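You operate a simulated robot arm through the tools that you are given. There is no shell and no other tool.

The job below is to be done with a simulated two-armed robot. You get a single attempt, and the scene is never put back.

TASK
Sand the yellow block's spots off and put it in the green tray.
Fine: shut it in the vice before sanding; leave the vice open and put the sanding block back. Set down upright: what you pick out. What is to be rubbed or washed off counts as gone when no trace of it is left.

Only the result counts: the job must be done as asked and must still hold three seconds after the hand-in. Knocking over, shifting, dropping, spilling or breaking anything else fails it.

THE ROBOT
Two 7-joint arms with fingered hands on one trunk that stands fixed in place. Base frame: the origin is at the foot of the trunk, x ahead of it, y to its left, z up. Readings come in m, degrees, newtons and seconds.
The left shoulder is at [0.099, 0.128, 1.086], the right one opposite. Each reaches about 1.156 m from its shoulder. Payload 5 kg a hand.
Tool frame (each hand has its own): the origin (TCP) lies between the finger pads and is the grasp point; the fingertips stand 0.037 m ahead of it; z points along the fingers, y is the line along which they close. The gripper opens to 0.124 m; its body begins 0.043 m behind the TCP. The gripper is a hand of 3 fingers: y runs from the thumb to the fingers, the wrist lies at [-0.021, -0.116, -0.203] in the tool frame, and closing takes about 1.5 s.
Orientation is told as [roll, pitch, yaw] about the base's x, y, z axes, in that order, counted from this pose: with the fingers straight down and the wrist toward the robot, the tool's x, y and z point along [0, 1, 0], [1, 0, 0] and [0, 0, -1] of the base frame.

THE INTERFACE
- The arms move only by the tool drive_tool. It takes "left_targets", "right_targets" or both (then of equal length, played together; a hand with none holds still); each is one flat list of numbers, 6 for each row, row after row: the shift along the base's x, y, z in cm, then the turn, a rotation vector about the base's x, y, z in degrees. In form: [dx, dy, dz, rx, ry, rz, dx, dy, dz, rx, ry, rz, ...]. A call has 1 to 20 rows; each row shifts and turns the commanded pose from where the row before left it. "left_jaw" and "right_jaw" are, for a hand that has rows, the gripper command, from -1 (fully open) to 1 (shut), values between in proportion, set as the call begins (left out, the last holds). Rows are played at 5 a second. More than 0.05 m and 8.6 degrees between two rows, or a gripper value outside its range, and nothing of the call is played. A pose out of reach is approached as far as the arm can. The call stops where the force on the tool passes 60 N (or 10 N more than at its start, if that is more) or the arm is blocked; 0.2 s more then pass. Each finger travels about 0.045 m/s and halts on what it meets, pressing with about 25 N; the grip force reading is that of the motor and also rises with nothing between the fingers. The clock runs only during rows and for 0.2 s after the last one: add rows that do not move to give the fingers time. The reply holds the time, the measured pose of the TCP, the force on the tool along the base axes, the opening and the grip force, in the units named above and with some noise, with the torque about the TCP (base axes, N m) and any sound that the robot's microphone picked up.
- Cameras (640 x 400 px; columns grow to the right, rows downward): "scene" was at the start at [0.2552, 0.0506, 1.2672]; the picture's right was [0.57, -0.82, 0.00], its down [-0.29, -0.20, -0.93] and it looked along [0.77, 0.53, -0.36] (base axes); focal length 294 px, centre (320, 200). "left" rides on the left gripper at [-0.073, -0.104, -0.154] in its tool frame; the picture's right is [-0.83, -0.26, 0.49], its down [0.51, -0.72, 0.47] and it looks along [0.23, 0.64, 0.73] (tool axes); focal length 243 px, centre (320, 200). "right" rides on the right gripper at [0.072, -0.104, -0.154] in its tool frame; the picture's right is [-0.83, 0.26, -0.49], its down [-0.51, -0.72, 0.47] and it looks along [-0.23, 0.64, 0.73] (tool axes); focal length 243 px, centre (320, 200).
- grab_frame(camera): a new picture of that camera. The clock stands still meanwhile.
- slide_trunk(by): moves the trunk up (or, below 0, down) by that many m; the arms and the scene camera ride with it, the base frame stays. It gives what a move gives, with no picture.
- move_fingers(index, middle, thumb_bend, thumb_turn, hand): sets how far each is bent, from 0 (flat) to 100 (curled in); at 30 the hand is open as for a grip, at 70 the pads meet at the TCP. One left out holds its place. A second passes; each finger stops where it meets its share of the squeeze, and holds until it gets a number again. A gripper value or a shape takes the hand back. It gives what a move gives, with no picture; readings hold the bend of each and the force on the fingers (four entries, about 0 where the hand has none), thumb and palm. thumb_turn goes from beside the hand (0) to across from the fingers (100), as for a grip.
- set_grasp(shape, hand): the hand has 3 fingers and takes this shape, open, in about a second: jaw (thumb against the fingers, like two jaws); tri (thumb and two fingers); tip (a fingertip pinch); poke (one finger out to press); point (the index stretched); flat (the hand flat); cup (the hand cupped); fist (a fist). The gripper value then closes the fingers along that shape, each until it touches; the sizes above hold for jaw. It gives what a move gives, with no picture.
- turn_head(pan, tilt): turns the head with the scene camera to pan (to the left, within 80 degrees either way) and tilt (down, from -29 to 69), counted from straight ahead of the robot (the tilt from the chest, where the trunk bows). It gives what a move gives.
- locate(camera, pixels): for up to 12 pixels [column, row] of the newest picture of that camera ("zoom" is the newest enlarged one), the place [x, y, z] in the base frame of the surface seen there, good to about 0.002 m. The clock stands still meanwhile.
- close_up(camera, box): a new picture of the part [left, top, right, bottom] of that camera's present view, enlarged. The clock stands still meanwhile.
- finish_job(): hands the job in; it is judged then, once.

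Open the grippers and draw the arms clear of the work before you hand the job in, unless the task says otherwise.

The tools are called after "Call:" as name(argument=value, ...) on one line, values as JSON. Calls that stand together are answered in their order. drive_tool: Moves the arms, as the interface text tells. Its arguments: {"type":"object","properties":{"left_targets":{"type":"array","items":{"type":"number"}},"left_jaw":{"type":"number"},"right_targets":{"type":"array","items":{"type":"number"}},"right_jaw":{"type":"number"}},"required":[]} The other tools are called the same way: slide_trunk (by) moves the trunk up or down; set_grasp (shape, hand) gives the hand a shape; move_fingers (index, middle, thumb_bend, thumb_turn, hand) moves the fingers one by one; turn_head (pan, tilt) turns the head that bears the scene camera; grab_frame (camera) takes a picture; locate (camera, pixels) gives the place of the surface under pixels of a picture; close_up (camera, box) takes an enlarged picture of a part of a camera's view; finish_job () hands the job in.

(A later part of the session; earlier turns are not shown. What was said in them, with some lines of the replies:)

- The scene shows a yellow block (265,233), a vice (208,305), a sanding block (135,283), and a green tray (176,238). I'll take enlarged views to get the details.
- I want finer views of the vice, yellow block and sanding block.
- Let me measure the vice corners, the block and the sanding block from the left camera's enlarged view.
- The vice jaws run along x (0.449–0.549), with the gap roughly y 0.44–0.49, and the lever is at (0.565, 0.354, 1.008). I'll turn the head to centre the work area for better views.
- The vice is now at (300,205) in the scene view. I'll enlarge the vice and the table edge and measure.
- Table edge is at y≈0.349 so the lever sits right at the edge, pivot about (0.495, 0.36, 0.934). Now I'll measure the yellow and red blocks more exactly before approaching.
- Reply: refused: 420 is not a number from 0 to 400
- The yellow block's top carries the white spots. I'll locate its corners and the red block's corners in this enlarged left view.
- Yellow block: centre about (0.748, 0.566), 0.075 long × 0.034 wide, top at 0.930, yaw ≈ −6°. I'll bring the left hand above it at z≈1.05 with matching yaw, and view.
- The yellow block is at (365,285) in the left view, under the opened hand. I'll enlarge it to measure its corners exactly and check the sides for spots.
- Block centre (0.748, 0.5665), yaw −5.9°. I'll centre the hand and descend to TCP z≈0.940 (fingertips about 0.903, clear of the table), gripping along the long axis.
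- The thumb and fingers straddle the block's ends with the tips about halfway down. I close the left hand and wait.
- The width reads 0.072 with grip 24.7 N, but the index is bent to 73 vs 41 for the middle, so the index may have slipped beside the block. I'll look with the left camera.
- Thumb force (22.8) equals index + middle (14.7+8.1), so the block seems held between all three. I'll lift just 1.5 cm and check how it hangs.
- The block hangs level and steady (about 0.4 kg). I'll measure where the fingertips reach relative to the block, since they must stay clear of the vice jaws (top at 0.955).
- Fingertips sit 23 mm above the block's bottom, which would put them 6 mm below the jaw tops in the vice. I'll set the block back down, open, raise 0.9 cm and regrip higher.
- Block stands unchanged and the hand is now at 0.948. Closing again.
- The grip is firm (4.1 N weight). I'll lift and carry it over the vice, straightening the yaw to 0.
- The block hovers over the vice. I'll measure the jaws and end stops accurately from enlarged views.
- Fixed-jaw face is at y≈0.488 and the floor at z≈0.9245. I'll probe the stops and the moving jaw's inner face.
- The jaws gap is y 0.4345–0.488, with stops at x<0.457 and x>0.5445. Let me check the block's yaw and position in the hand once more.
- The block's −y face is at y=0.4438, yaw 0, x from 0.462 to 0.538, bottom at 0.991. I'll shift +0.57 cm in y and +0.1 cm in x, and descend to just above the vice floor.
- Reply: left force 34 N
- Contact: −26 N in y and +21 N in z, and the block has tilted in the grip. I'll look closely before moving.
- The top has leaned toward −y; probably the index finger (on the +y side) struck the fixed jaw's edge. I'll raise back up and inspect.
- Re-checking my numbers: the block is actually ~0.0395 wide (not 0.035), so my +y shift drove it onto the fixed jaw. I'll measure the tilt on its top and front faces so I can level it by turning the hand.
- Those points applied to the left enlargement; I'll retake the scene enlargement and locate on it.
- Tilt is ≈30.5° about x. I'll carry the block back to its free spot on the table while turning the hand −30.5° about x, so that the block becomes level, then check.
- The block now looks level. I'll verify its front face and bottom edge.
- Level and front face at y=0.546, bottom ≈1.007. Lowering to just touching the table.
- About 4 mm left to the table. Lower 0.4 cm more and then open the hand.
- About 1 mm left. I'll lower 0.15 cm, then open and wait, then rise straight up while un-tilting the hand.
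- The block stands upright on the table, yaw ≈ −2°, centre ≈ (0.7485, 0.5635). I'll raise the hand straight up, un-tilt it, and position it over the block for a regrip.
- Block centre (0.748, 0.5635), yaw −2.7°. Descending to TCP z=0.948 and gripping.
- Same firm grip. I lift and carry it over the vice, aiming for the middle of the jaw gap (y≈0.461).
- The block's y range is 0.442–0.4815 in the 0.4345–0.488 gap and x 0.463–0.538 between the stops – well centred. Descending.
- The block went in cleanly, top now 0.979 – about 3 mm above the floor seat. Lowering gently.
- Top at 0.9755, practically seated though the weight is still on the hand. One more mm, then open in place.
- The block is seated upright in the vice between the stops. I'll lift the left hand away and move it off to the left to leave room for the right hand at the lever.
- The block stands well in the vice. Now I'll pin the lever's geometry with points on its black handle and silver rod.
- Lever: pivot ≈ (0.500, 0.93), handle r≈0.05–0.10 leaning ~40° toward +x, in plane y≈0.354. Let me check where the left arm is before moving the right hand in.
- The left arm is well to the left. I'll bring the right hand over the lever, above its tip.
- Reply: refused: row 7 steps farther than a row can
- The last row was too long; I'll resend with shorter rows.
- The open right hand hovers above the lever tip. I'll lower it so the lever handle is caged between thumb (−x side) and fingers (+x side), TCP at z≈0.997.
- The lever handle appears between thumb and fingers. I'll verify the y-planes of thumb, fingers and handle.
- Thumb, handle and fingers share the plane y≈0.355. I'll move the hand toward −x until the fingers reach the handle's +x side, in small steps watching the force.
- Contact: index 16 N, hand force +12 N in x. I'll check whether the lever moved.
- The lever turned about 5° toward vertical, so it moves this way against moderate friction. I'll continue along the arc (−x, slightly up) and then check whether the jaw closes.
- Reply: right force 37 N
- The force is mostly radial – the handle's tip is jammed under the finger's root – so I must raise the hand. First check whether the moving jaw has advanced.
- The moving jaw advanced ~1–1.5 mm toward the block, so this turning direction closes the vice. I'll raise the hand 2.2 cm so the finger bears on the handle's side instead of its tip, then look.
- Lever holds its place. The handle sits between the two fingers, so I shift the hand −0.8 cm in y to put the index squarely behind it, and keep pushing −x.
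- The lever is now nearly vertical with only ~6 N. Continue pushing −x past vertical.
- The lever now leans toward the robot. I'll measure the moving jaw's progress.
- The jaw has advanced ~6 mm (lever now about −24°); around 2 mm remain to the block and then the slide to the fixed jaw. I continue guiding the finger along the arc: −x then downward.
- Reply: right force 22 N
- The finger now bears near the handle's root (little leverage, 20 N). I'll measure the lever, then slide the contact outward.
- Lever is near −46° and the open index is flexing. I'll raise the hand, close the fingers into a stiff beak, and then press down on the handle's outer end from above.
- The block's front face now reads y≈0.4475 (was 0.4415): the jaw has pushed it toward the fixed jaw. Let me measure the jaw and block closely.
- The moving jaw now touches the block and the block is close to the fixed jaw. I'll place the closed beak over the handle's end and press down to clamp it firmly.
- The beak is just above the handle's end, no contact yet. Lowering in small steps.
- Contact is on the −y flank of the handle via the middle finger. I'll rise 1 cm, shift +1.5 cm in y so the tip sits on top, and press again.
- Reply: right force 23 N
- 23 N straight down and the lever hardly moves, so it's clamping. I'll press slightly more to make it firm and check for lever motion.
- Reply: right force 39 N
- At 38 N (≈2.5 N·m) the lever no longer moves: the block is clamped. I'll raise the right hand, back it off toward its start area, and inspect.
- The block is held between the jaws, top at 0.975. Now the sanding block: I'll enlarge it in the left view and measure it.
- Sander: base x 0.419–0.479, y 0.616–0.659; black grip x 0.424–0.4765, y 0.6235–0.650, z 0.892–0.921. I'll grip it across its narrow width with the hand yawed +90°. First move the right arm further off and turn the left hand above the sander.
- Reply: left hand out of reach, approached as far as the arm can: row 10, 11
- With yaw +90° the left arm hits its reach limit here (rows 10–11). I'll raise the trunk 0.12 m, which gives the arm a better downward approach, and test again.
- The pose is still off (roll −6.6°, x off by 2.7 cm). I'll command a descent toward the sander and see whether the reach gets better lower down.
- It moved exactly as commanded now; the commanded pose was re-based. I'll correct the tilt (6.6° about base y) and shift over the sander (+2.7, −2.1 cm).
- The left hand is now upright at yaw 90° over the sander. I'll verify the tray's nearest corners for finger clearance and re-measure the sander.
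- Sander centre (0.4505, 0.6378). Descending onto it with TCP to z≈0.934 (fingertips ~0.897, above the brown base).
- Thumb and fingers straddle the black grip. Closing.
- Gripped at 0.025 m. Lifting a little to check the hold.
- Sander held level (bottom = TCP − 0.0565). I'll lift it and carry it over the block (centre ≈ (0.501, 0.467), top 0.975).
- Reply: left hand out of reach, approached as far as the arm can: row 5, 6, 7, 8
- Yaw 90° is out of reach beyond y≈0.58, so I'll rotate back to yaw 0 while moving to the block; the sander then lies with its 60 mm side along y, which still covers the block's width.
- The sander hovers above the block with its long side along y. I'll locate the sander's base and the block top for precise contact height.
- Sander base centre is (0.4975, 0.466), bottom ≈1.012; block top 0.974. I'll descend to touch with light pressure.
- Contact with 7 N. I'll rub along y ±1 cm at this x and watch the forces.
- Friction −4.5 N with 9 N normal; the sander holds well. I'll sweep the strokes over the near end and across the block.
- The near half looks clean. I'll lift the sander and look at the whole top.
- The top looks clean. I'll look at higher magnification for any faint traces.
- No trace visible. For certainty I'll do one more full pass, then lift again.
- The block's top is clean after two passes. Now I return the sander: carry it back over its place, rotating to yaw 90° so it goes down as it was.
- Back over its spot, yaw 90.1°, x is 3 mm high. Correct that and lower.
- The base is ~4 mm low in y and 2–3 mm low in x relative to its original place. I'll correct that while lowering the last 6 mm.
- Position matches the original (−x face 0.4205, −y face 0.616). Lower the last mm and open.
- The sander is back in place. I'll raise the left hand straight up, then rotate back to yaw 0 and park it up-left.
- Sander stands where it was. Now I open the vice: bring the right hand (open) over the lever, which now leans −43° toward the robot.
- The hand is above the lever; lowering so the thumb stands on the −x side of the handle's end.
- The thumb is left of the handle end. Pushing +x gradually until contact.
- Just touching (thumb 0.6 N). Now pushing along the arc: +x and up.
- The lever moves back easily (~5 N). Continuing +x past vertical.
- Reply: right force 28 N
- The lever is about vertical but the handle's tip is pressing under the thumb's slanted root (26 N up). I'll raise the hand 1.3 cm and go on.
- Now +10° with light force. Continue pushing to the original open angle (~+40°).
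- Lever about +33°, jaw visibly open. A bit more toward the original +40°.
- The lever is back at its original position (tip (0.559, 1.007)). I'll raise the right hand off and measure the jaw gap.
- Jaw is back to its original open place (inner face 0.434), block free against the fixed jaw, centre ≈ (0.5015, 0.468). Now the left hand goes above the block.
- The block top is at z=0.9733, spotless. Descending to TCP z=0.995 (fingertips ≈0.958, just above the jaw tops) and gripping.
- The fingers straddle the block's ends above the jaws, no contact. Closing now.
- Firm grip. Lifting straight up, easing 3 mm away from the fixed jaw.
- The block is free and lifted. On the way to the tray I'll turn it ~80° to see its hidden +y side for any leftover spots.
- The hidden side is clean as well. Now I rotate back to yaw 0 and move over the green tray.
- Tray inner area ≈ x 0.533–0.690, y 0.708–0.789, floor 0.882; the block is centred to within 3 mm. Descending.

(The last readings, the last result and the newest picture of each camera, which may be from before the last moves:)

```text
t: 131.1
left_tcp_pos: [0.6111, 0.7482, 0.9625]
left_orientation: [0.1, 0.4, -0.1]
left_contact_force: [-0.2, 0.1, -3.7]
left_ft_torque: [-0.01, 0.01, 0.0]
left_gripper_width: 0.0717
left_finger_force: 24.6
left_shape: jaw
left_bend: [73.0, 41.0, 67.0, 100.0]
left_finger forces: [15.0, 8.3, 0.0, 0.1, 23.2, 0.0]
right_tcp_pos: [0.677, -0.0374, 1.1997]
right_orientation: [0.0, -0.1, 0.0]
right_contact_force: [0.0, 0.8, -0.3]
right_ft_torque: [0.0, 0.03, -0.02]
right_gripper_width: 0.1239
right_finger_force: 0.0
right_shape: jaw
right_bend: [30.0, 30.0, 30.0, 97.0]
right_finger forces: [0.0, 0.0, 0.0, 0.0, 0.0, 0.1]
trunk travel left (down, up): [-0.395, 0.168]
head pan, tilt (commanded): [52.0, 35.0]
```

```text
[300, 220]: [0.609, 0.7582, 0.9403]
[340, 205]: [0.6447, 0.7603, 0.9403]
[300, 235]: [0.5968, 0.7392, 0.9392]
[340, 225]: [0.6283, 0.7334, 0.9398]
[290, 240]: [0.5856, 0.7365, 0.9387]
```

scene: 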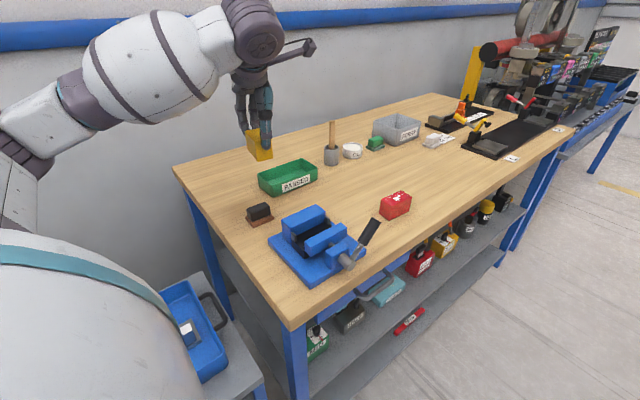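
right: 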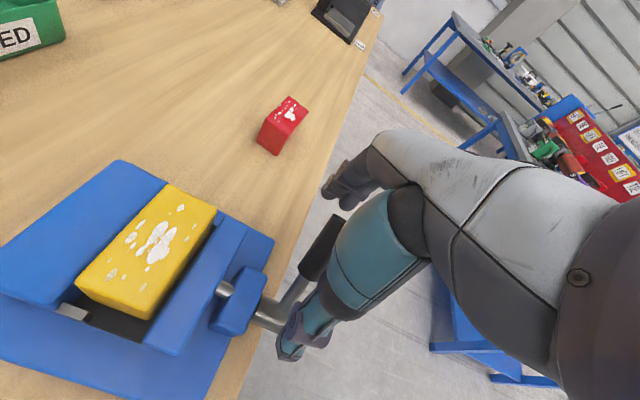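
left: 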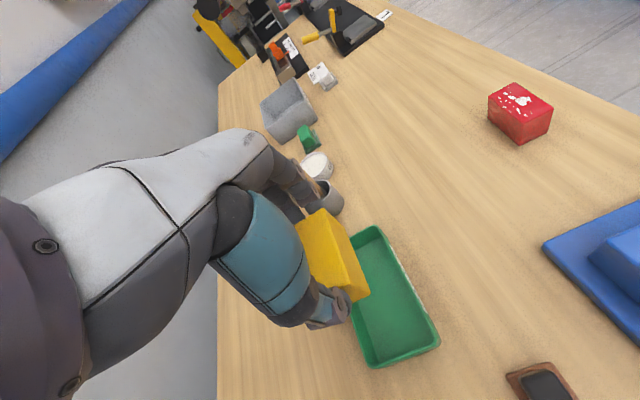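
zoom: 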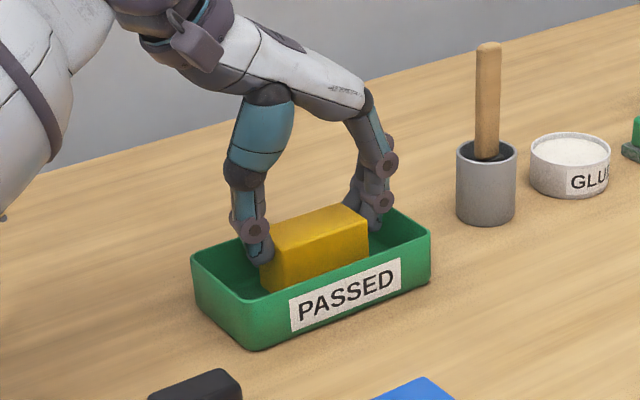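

Top at 0.940; about 7 mm to go. Lowering gently.

Call:
drive_tool(left_targets=[0, 0, -0.3, 0, 0, 0, 0, 0, -0.2, 0, 0, 0, 0, 0, -0.1, 0, 0, 0, 0, 0, 0, 0, 0, 0])

Call:
close_up(camera="scene", box=[230, 110, 350, 210])

Call:
locate(camera="zoom", pixels=[[300, 225], [340, 210], [300, 240], [340, 228]])

```text
t: 132.1
left_tcp_pos: [0.6117, 0.7483, 0.9564]
left_orientation: [0.0, 0.3, -0.2]
left_contact_force: [-0.4, 0.1, -4.1]
left_ft_torque: [0.0, -0.02, 0.01]
left_gripper_width: 0.0717
left_finger_force: 25.4
left_shape: jaw
left_bend: [73.0, 41.0, 67.0, 100.0]
left_finger forces: [15.0, 8.2, 0.0, 0.0, 23.0, 0.0]
right_tcp_pos: [0.6771, -0.0379, 1.2004]
right_orientation: [0.0, -0.1, 0.1]
right_contact_force: [-0.2, -0.5, 0.7]
right_ft_torque: [0.02, 0.0, 0.01]
right_gripper_width: 0.1239
right_finger_force: 0.1
right_shape: jaw
right_bend: [30.0, 30.0, 30.0, 97.0]
right_finger forces: [0.0, 0.0, 0.1, 0.0, 0.0, 0.0]
trunk travel left (down, up): [-0.395, 0.168]
head pan, tilt (commanded): [52.0, 35.0]
```

```text
4.00 times, centred on (290, 160) of scene
```

zoom: 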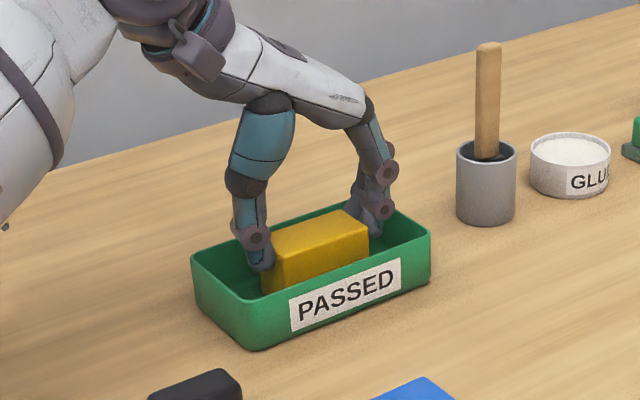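

```text
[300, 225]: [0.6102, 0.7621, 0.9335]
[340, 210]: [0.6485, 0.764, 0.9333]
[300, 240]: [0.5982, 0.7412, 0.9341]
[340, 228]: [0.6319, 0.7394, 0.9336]
```

Top at 0.9335, about 1 mm more. Lower until the weight is taken, then open partly (to avoid the tray walls).

Call:
drive_tool(left_targets=[0, 0, -0.1, 0, 0, 0, 0, 0, -0.1, 0, 0, 0, 0, 0, 0, 0, 0, 0])

```text
t: 132.9
left_tcp_pos: [0.6106, 0.748, 0.9541]
left_orientation: [0.1, 0.2, 0.0]
left_contact_force: [0.4, 0.7, 0.0]
left_ft_torque: [0.02, -0.11, 0.01]
left_gripper_width: 0.0715
left_finger_force: 24.9
left_shape: jaw
left_bend: [73.0, 41.0, 67.0, 100.0]
left_finger forces: [15.2, 8.4, 0.0, 0.0, 22.9, 0.0]
right_tcp_pos: [0.6774, -0.0383, 1.2015]
right_orientation: [0.0, 0.0, -0.1]
right_contact_force: [0.6, -0.4, -0.1]
right_ft_torque: [0.0, 0.0, 0.01]
right_gripper_width: 0.1239
right_finger_force: 0.1
right_shape: jaw
right_bend: [30.0, 30.0, 30.0, 97.0]
right_finger forces: [0.0, 0.0, 0.1, 0.0, 0.0, 0.0]
trunk travel left (down, up): [-0.395, 0.168]
head pan, tilt (commanded): [52.0, 35.0]
```

The weight is now on the tray floor (force ≈0). Opening partly.

Call:
drive_tool(left_targets=[0, 0, 0, 0, 0, 0, 0, 0, 0, 0, 0, 0, 0, 0, 0, 0, 0, 0, 0, 0, 0, 0, 0, 0, 0, 0, 0, 0, 0, 0, 0, 0, 0, 0, 0, 0, 0, 0, 0, 0, 0, 0, 0, 0, 0, 0, 0, 0], left_jaw=-0.5)

Call:
close_up(camera="scene", box=[240, 120, 340, 200])

Call:
close_up(camera="left", box=[260, 170, 420, 330])

```text
t: 134.7
left_tcp_pos: [0.6107, 0.7475, 0.9537]
left_orientation: [0.0, 0.2, -0.1]
left_contact_force: [-0.3, -0.7, -0.6]
left_ft_torque: [-0.02, 0.0, 0.01]
left_gripper_width: 0.0925
left_finger_force: 0.2
left_shape: jaw
left_bend: [27.0, 36.0, 55.0, 99.0]
left_finger forces: [0.0, 0.1, 0.1, 0.1, 0.0, 0.0]
right_tcp_pos: [0.6765, -0.0389, 1.2019]
right_orientation: [0.0, 0.0, 0.0]
right_contact_force: [-0.7, 0.4, 0.8]
right_ft_torque: [0.01, -0.02, 0.0]
right_gripper_width: 0.1237
right_finger_force: 0.0
right_shape: jaw
right_bend: [30.0, 30.0, 30.0, 97.0]
right_finger forces: [0.1, 0.0, 0.1, 0.1, 0.1, 0.0]
trunk travel left (down, up): [-0.395, 0.168]
head pan, tilt (commanded): [52.0, 35.0]
```

```text
5.00 times, centred on (290, 160) of scene
```

zoom: 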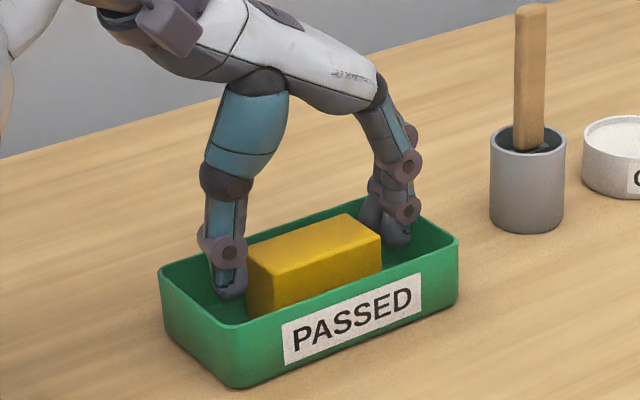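

```text
2.50 times, centred on (340, 250) of left
```

zoom: 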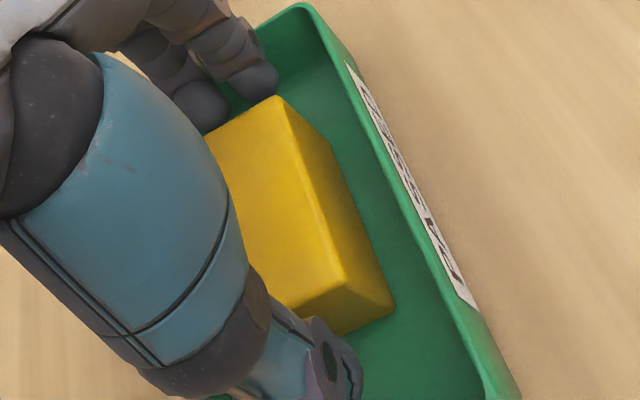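

The block stands in the tray, released. Raising the hand straight up, then opening fully and drawing back.

Call:
drive_tool(left_targets=[0, 0, 1, 0, 0, 0, 0, 0, 2, 0, 0, 0, 0, 0, 4, 0, 0, 0, 0, 0, 4, 0, 0, 0, 0, 0, 4.5, 0, 0, 0, -1, -1, 4.5, 0, 0, 0, -2, -2, 3, 0, 0, 0, -3, -2, 2, 0, 0, 0, -3, -2, 0, 0, 0, 0, 0, 0, 0, 0, 0, 0])

Call:
grab_frame(camera="scene")

Call:
close_up(camera="scene", box=[230, 140, 400, 290])

Call:
grab_frame(camera="left")

```text
t: 136.9
left_tcp_pos: [0.5212, 0.6784, 1.2043]
left_orientation: [0.0, 0.3, -0.1]
left_contact_force: [1.1, -0.6, -0.1]
left_ft_torque: [0.0, 0.0, 0.01]
left_gripper_width: 0.0926
left_finger_force: 0.0
left_shape: jaw
left_bend: [27.0, 36.0, 55.0, 99.0]
left_finger forces: [0.1, 0.0, 0.0, 0.1, 0.0, 0.0]
right_tcp_pos: [0.6778, -0.0375, 1.2015]
right_orientation: [0.0, 0.0, 0.0]
right_contact_force: [-0.5, -0.3, -0.8]
right_ft_torque: [0.02, 0.02, 0.0]
right_gripper_width: 0.1239
right_finger_force: 0.1
right_shape: jaw
right_bend: [30.0, 30.0, 30.0, 97.0]
right_finger forces: [0.0, 0.0, 0.1, 0.1, 0.0, 0.0]
trunk travel left (down, up): [-0.395, 0.168]
head pan, tilt (commanded): [52.0, 35.0]
```

```text
taken
```

scene: 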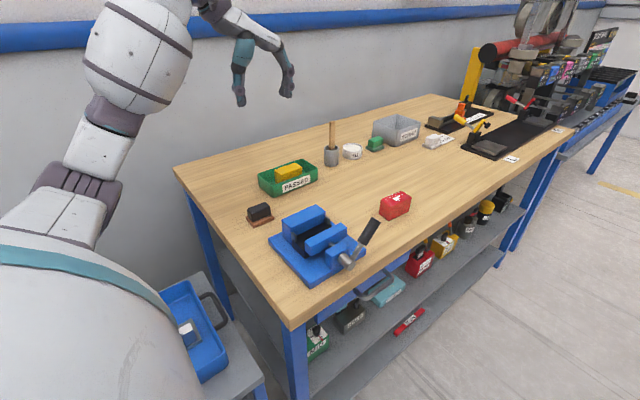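

```text
2.67 times, centred on (315, 215) of scene
```

zoom: 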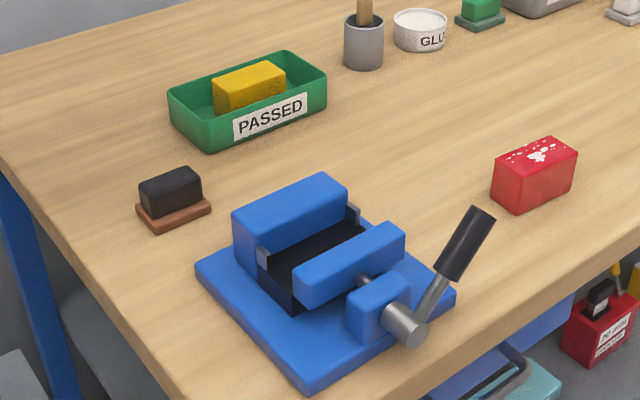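

```text
taken
```

left: 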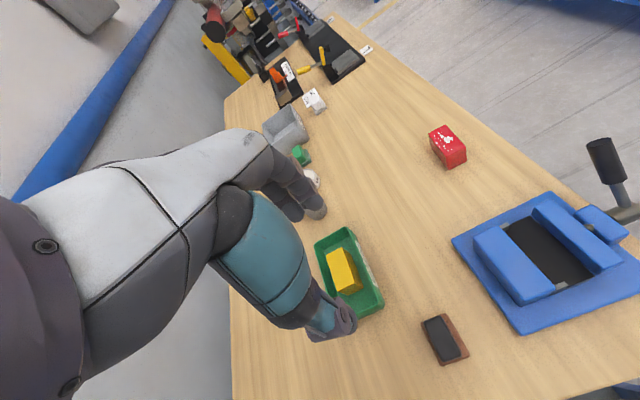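

Block is in the tray, sander is back, vice open. A final close check for traces on the block, and I open the left hand fully while drawing it away.

Call:
drive_tool(left_targets=[-1, 0, 2, 0, 0, 0, -1, 0, 2, 0, 0, 0, -1, 0, 1, 0, 0, 0, 0, 0, 0, 0, 0, 0, 0, 0, 0, 0, 0, 0, 0, 0, 0, 0, 0, 0], left_jaw=-1)

Call:
close_up(camera="left", box=[310, 220, 400, 330])

Call:
close_up(camera="scene", box=[255, 150, 325, 200])

Call:
locate(camera="zoom", pixels=[[260, 140], [330, 125], [240, 170], [380, 140], [30, 250], [555, 200], [80, 320], [250, 220]])

```text
t: 138.3
left_tcp_pos: [0.491, 0.678, 1.2556]
left_orientation: [-0.1, 0.3, -0.2]
left_contact_force: [-0.1, -0.2, -0.1]
left_ft_torque: [0.01, -0.01, -0.02]
left_gripper_width: 0.1236
left_finger_force: 0.0
left_shape: jaw
left_bend: [30.0, 30.0, 30.0, 98.0]
left_finger forces: [0.1, 0.1, 0.0, 0.1, 0.0, 0.0]
right_tcp_pos: [0.677, -0.038, 1.2008]
right_orientation: [0.0, 0.0, -0.1]
right_contact_force: [0.5, 0.6, -0.1]
right_ft_torque: [0.0, -0.01, -0.03]
right_gripper_width: 0.124
right_finger_force: 0.1
right_shape: jaw
right_bend: [30.0, 30.0, 30.0, 97.0]
right_finger forces: [0.0, 0.0, 0.0, 0.0, 0.1, 0.1]
trunk travel left (down, up): [-0.395, 0.168]
head pan, tilt (commanded): [52.0, 35.0]
```

```text
3.64 times, centred on (355, 275) of left
```

zoom: 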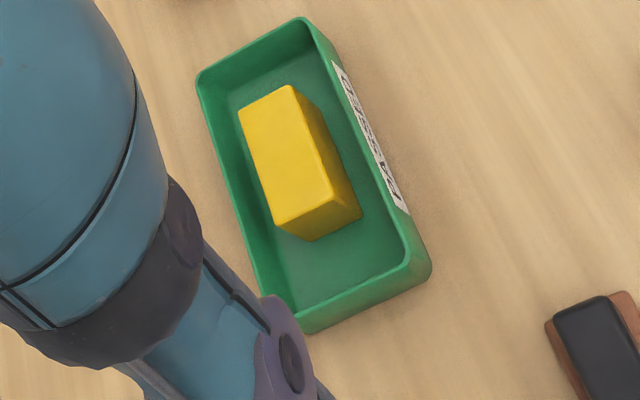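

```text
8.00 times, centred on (290, 175) of scene
```

zoom: 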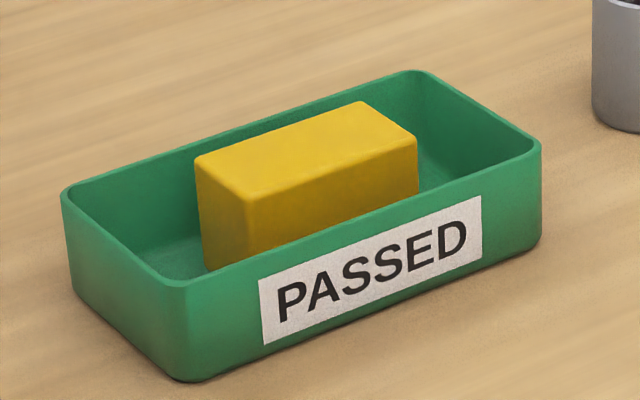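

```text
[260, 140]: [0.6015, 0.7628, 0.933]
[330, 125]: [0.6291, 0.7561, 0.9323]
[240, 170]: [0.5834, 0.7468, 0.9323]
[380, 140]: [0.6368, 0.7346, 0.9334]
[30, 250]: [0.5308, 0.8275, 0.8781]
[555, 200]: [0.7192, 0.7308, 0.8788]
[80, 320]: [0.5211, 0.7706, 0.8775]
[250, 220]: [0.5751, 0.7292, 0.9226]
```

The block stands upright and spotless in the tray (top at z≈0.933). The vice is open, the sander is in its place, and both hands are open and clear. Handing in.

Call:
finish_job()

```text
The job is handed in.
```

The yellow block is sanded clean and stands upright in the green "PASSED" tray, and the job is handed in.

- **Sanding:** I clamped the block in the vice and rubbed its top in two full passes. No trace of the spots shows in the enlarged views. The front, near and back sides also look clean. I never got a clear view of the end facing away from the robot.
- **Vice:** It is open again, with the jaw and lever back where they started.
- **Sanding block:** It is back in its original place, lying the same way as before.
- **Mishap:** On the first try the block caught on the vice's fixed jaw and tilted in the hand. I set it back on the table, gripped it again, and the second try went in cleanly.
- **At hand-in:** Both hands were open and clear of the work. I left the trunk 0.12 m higher than at the start.
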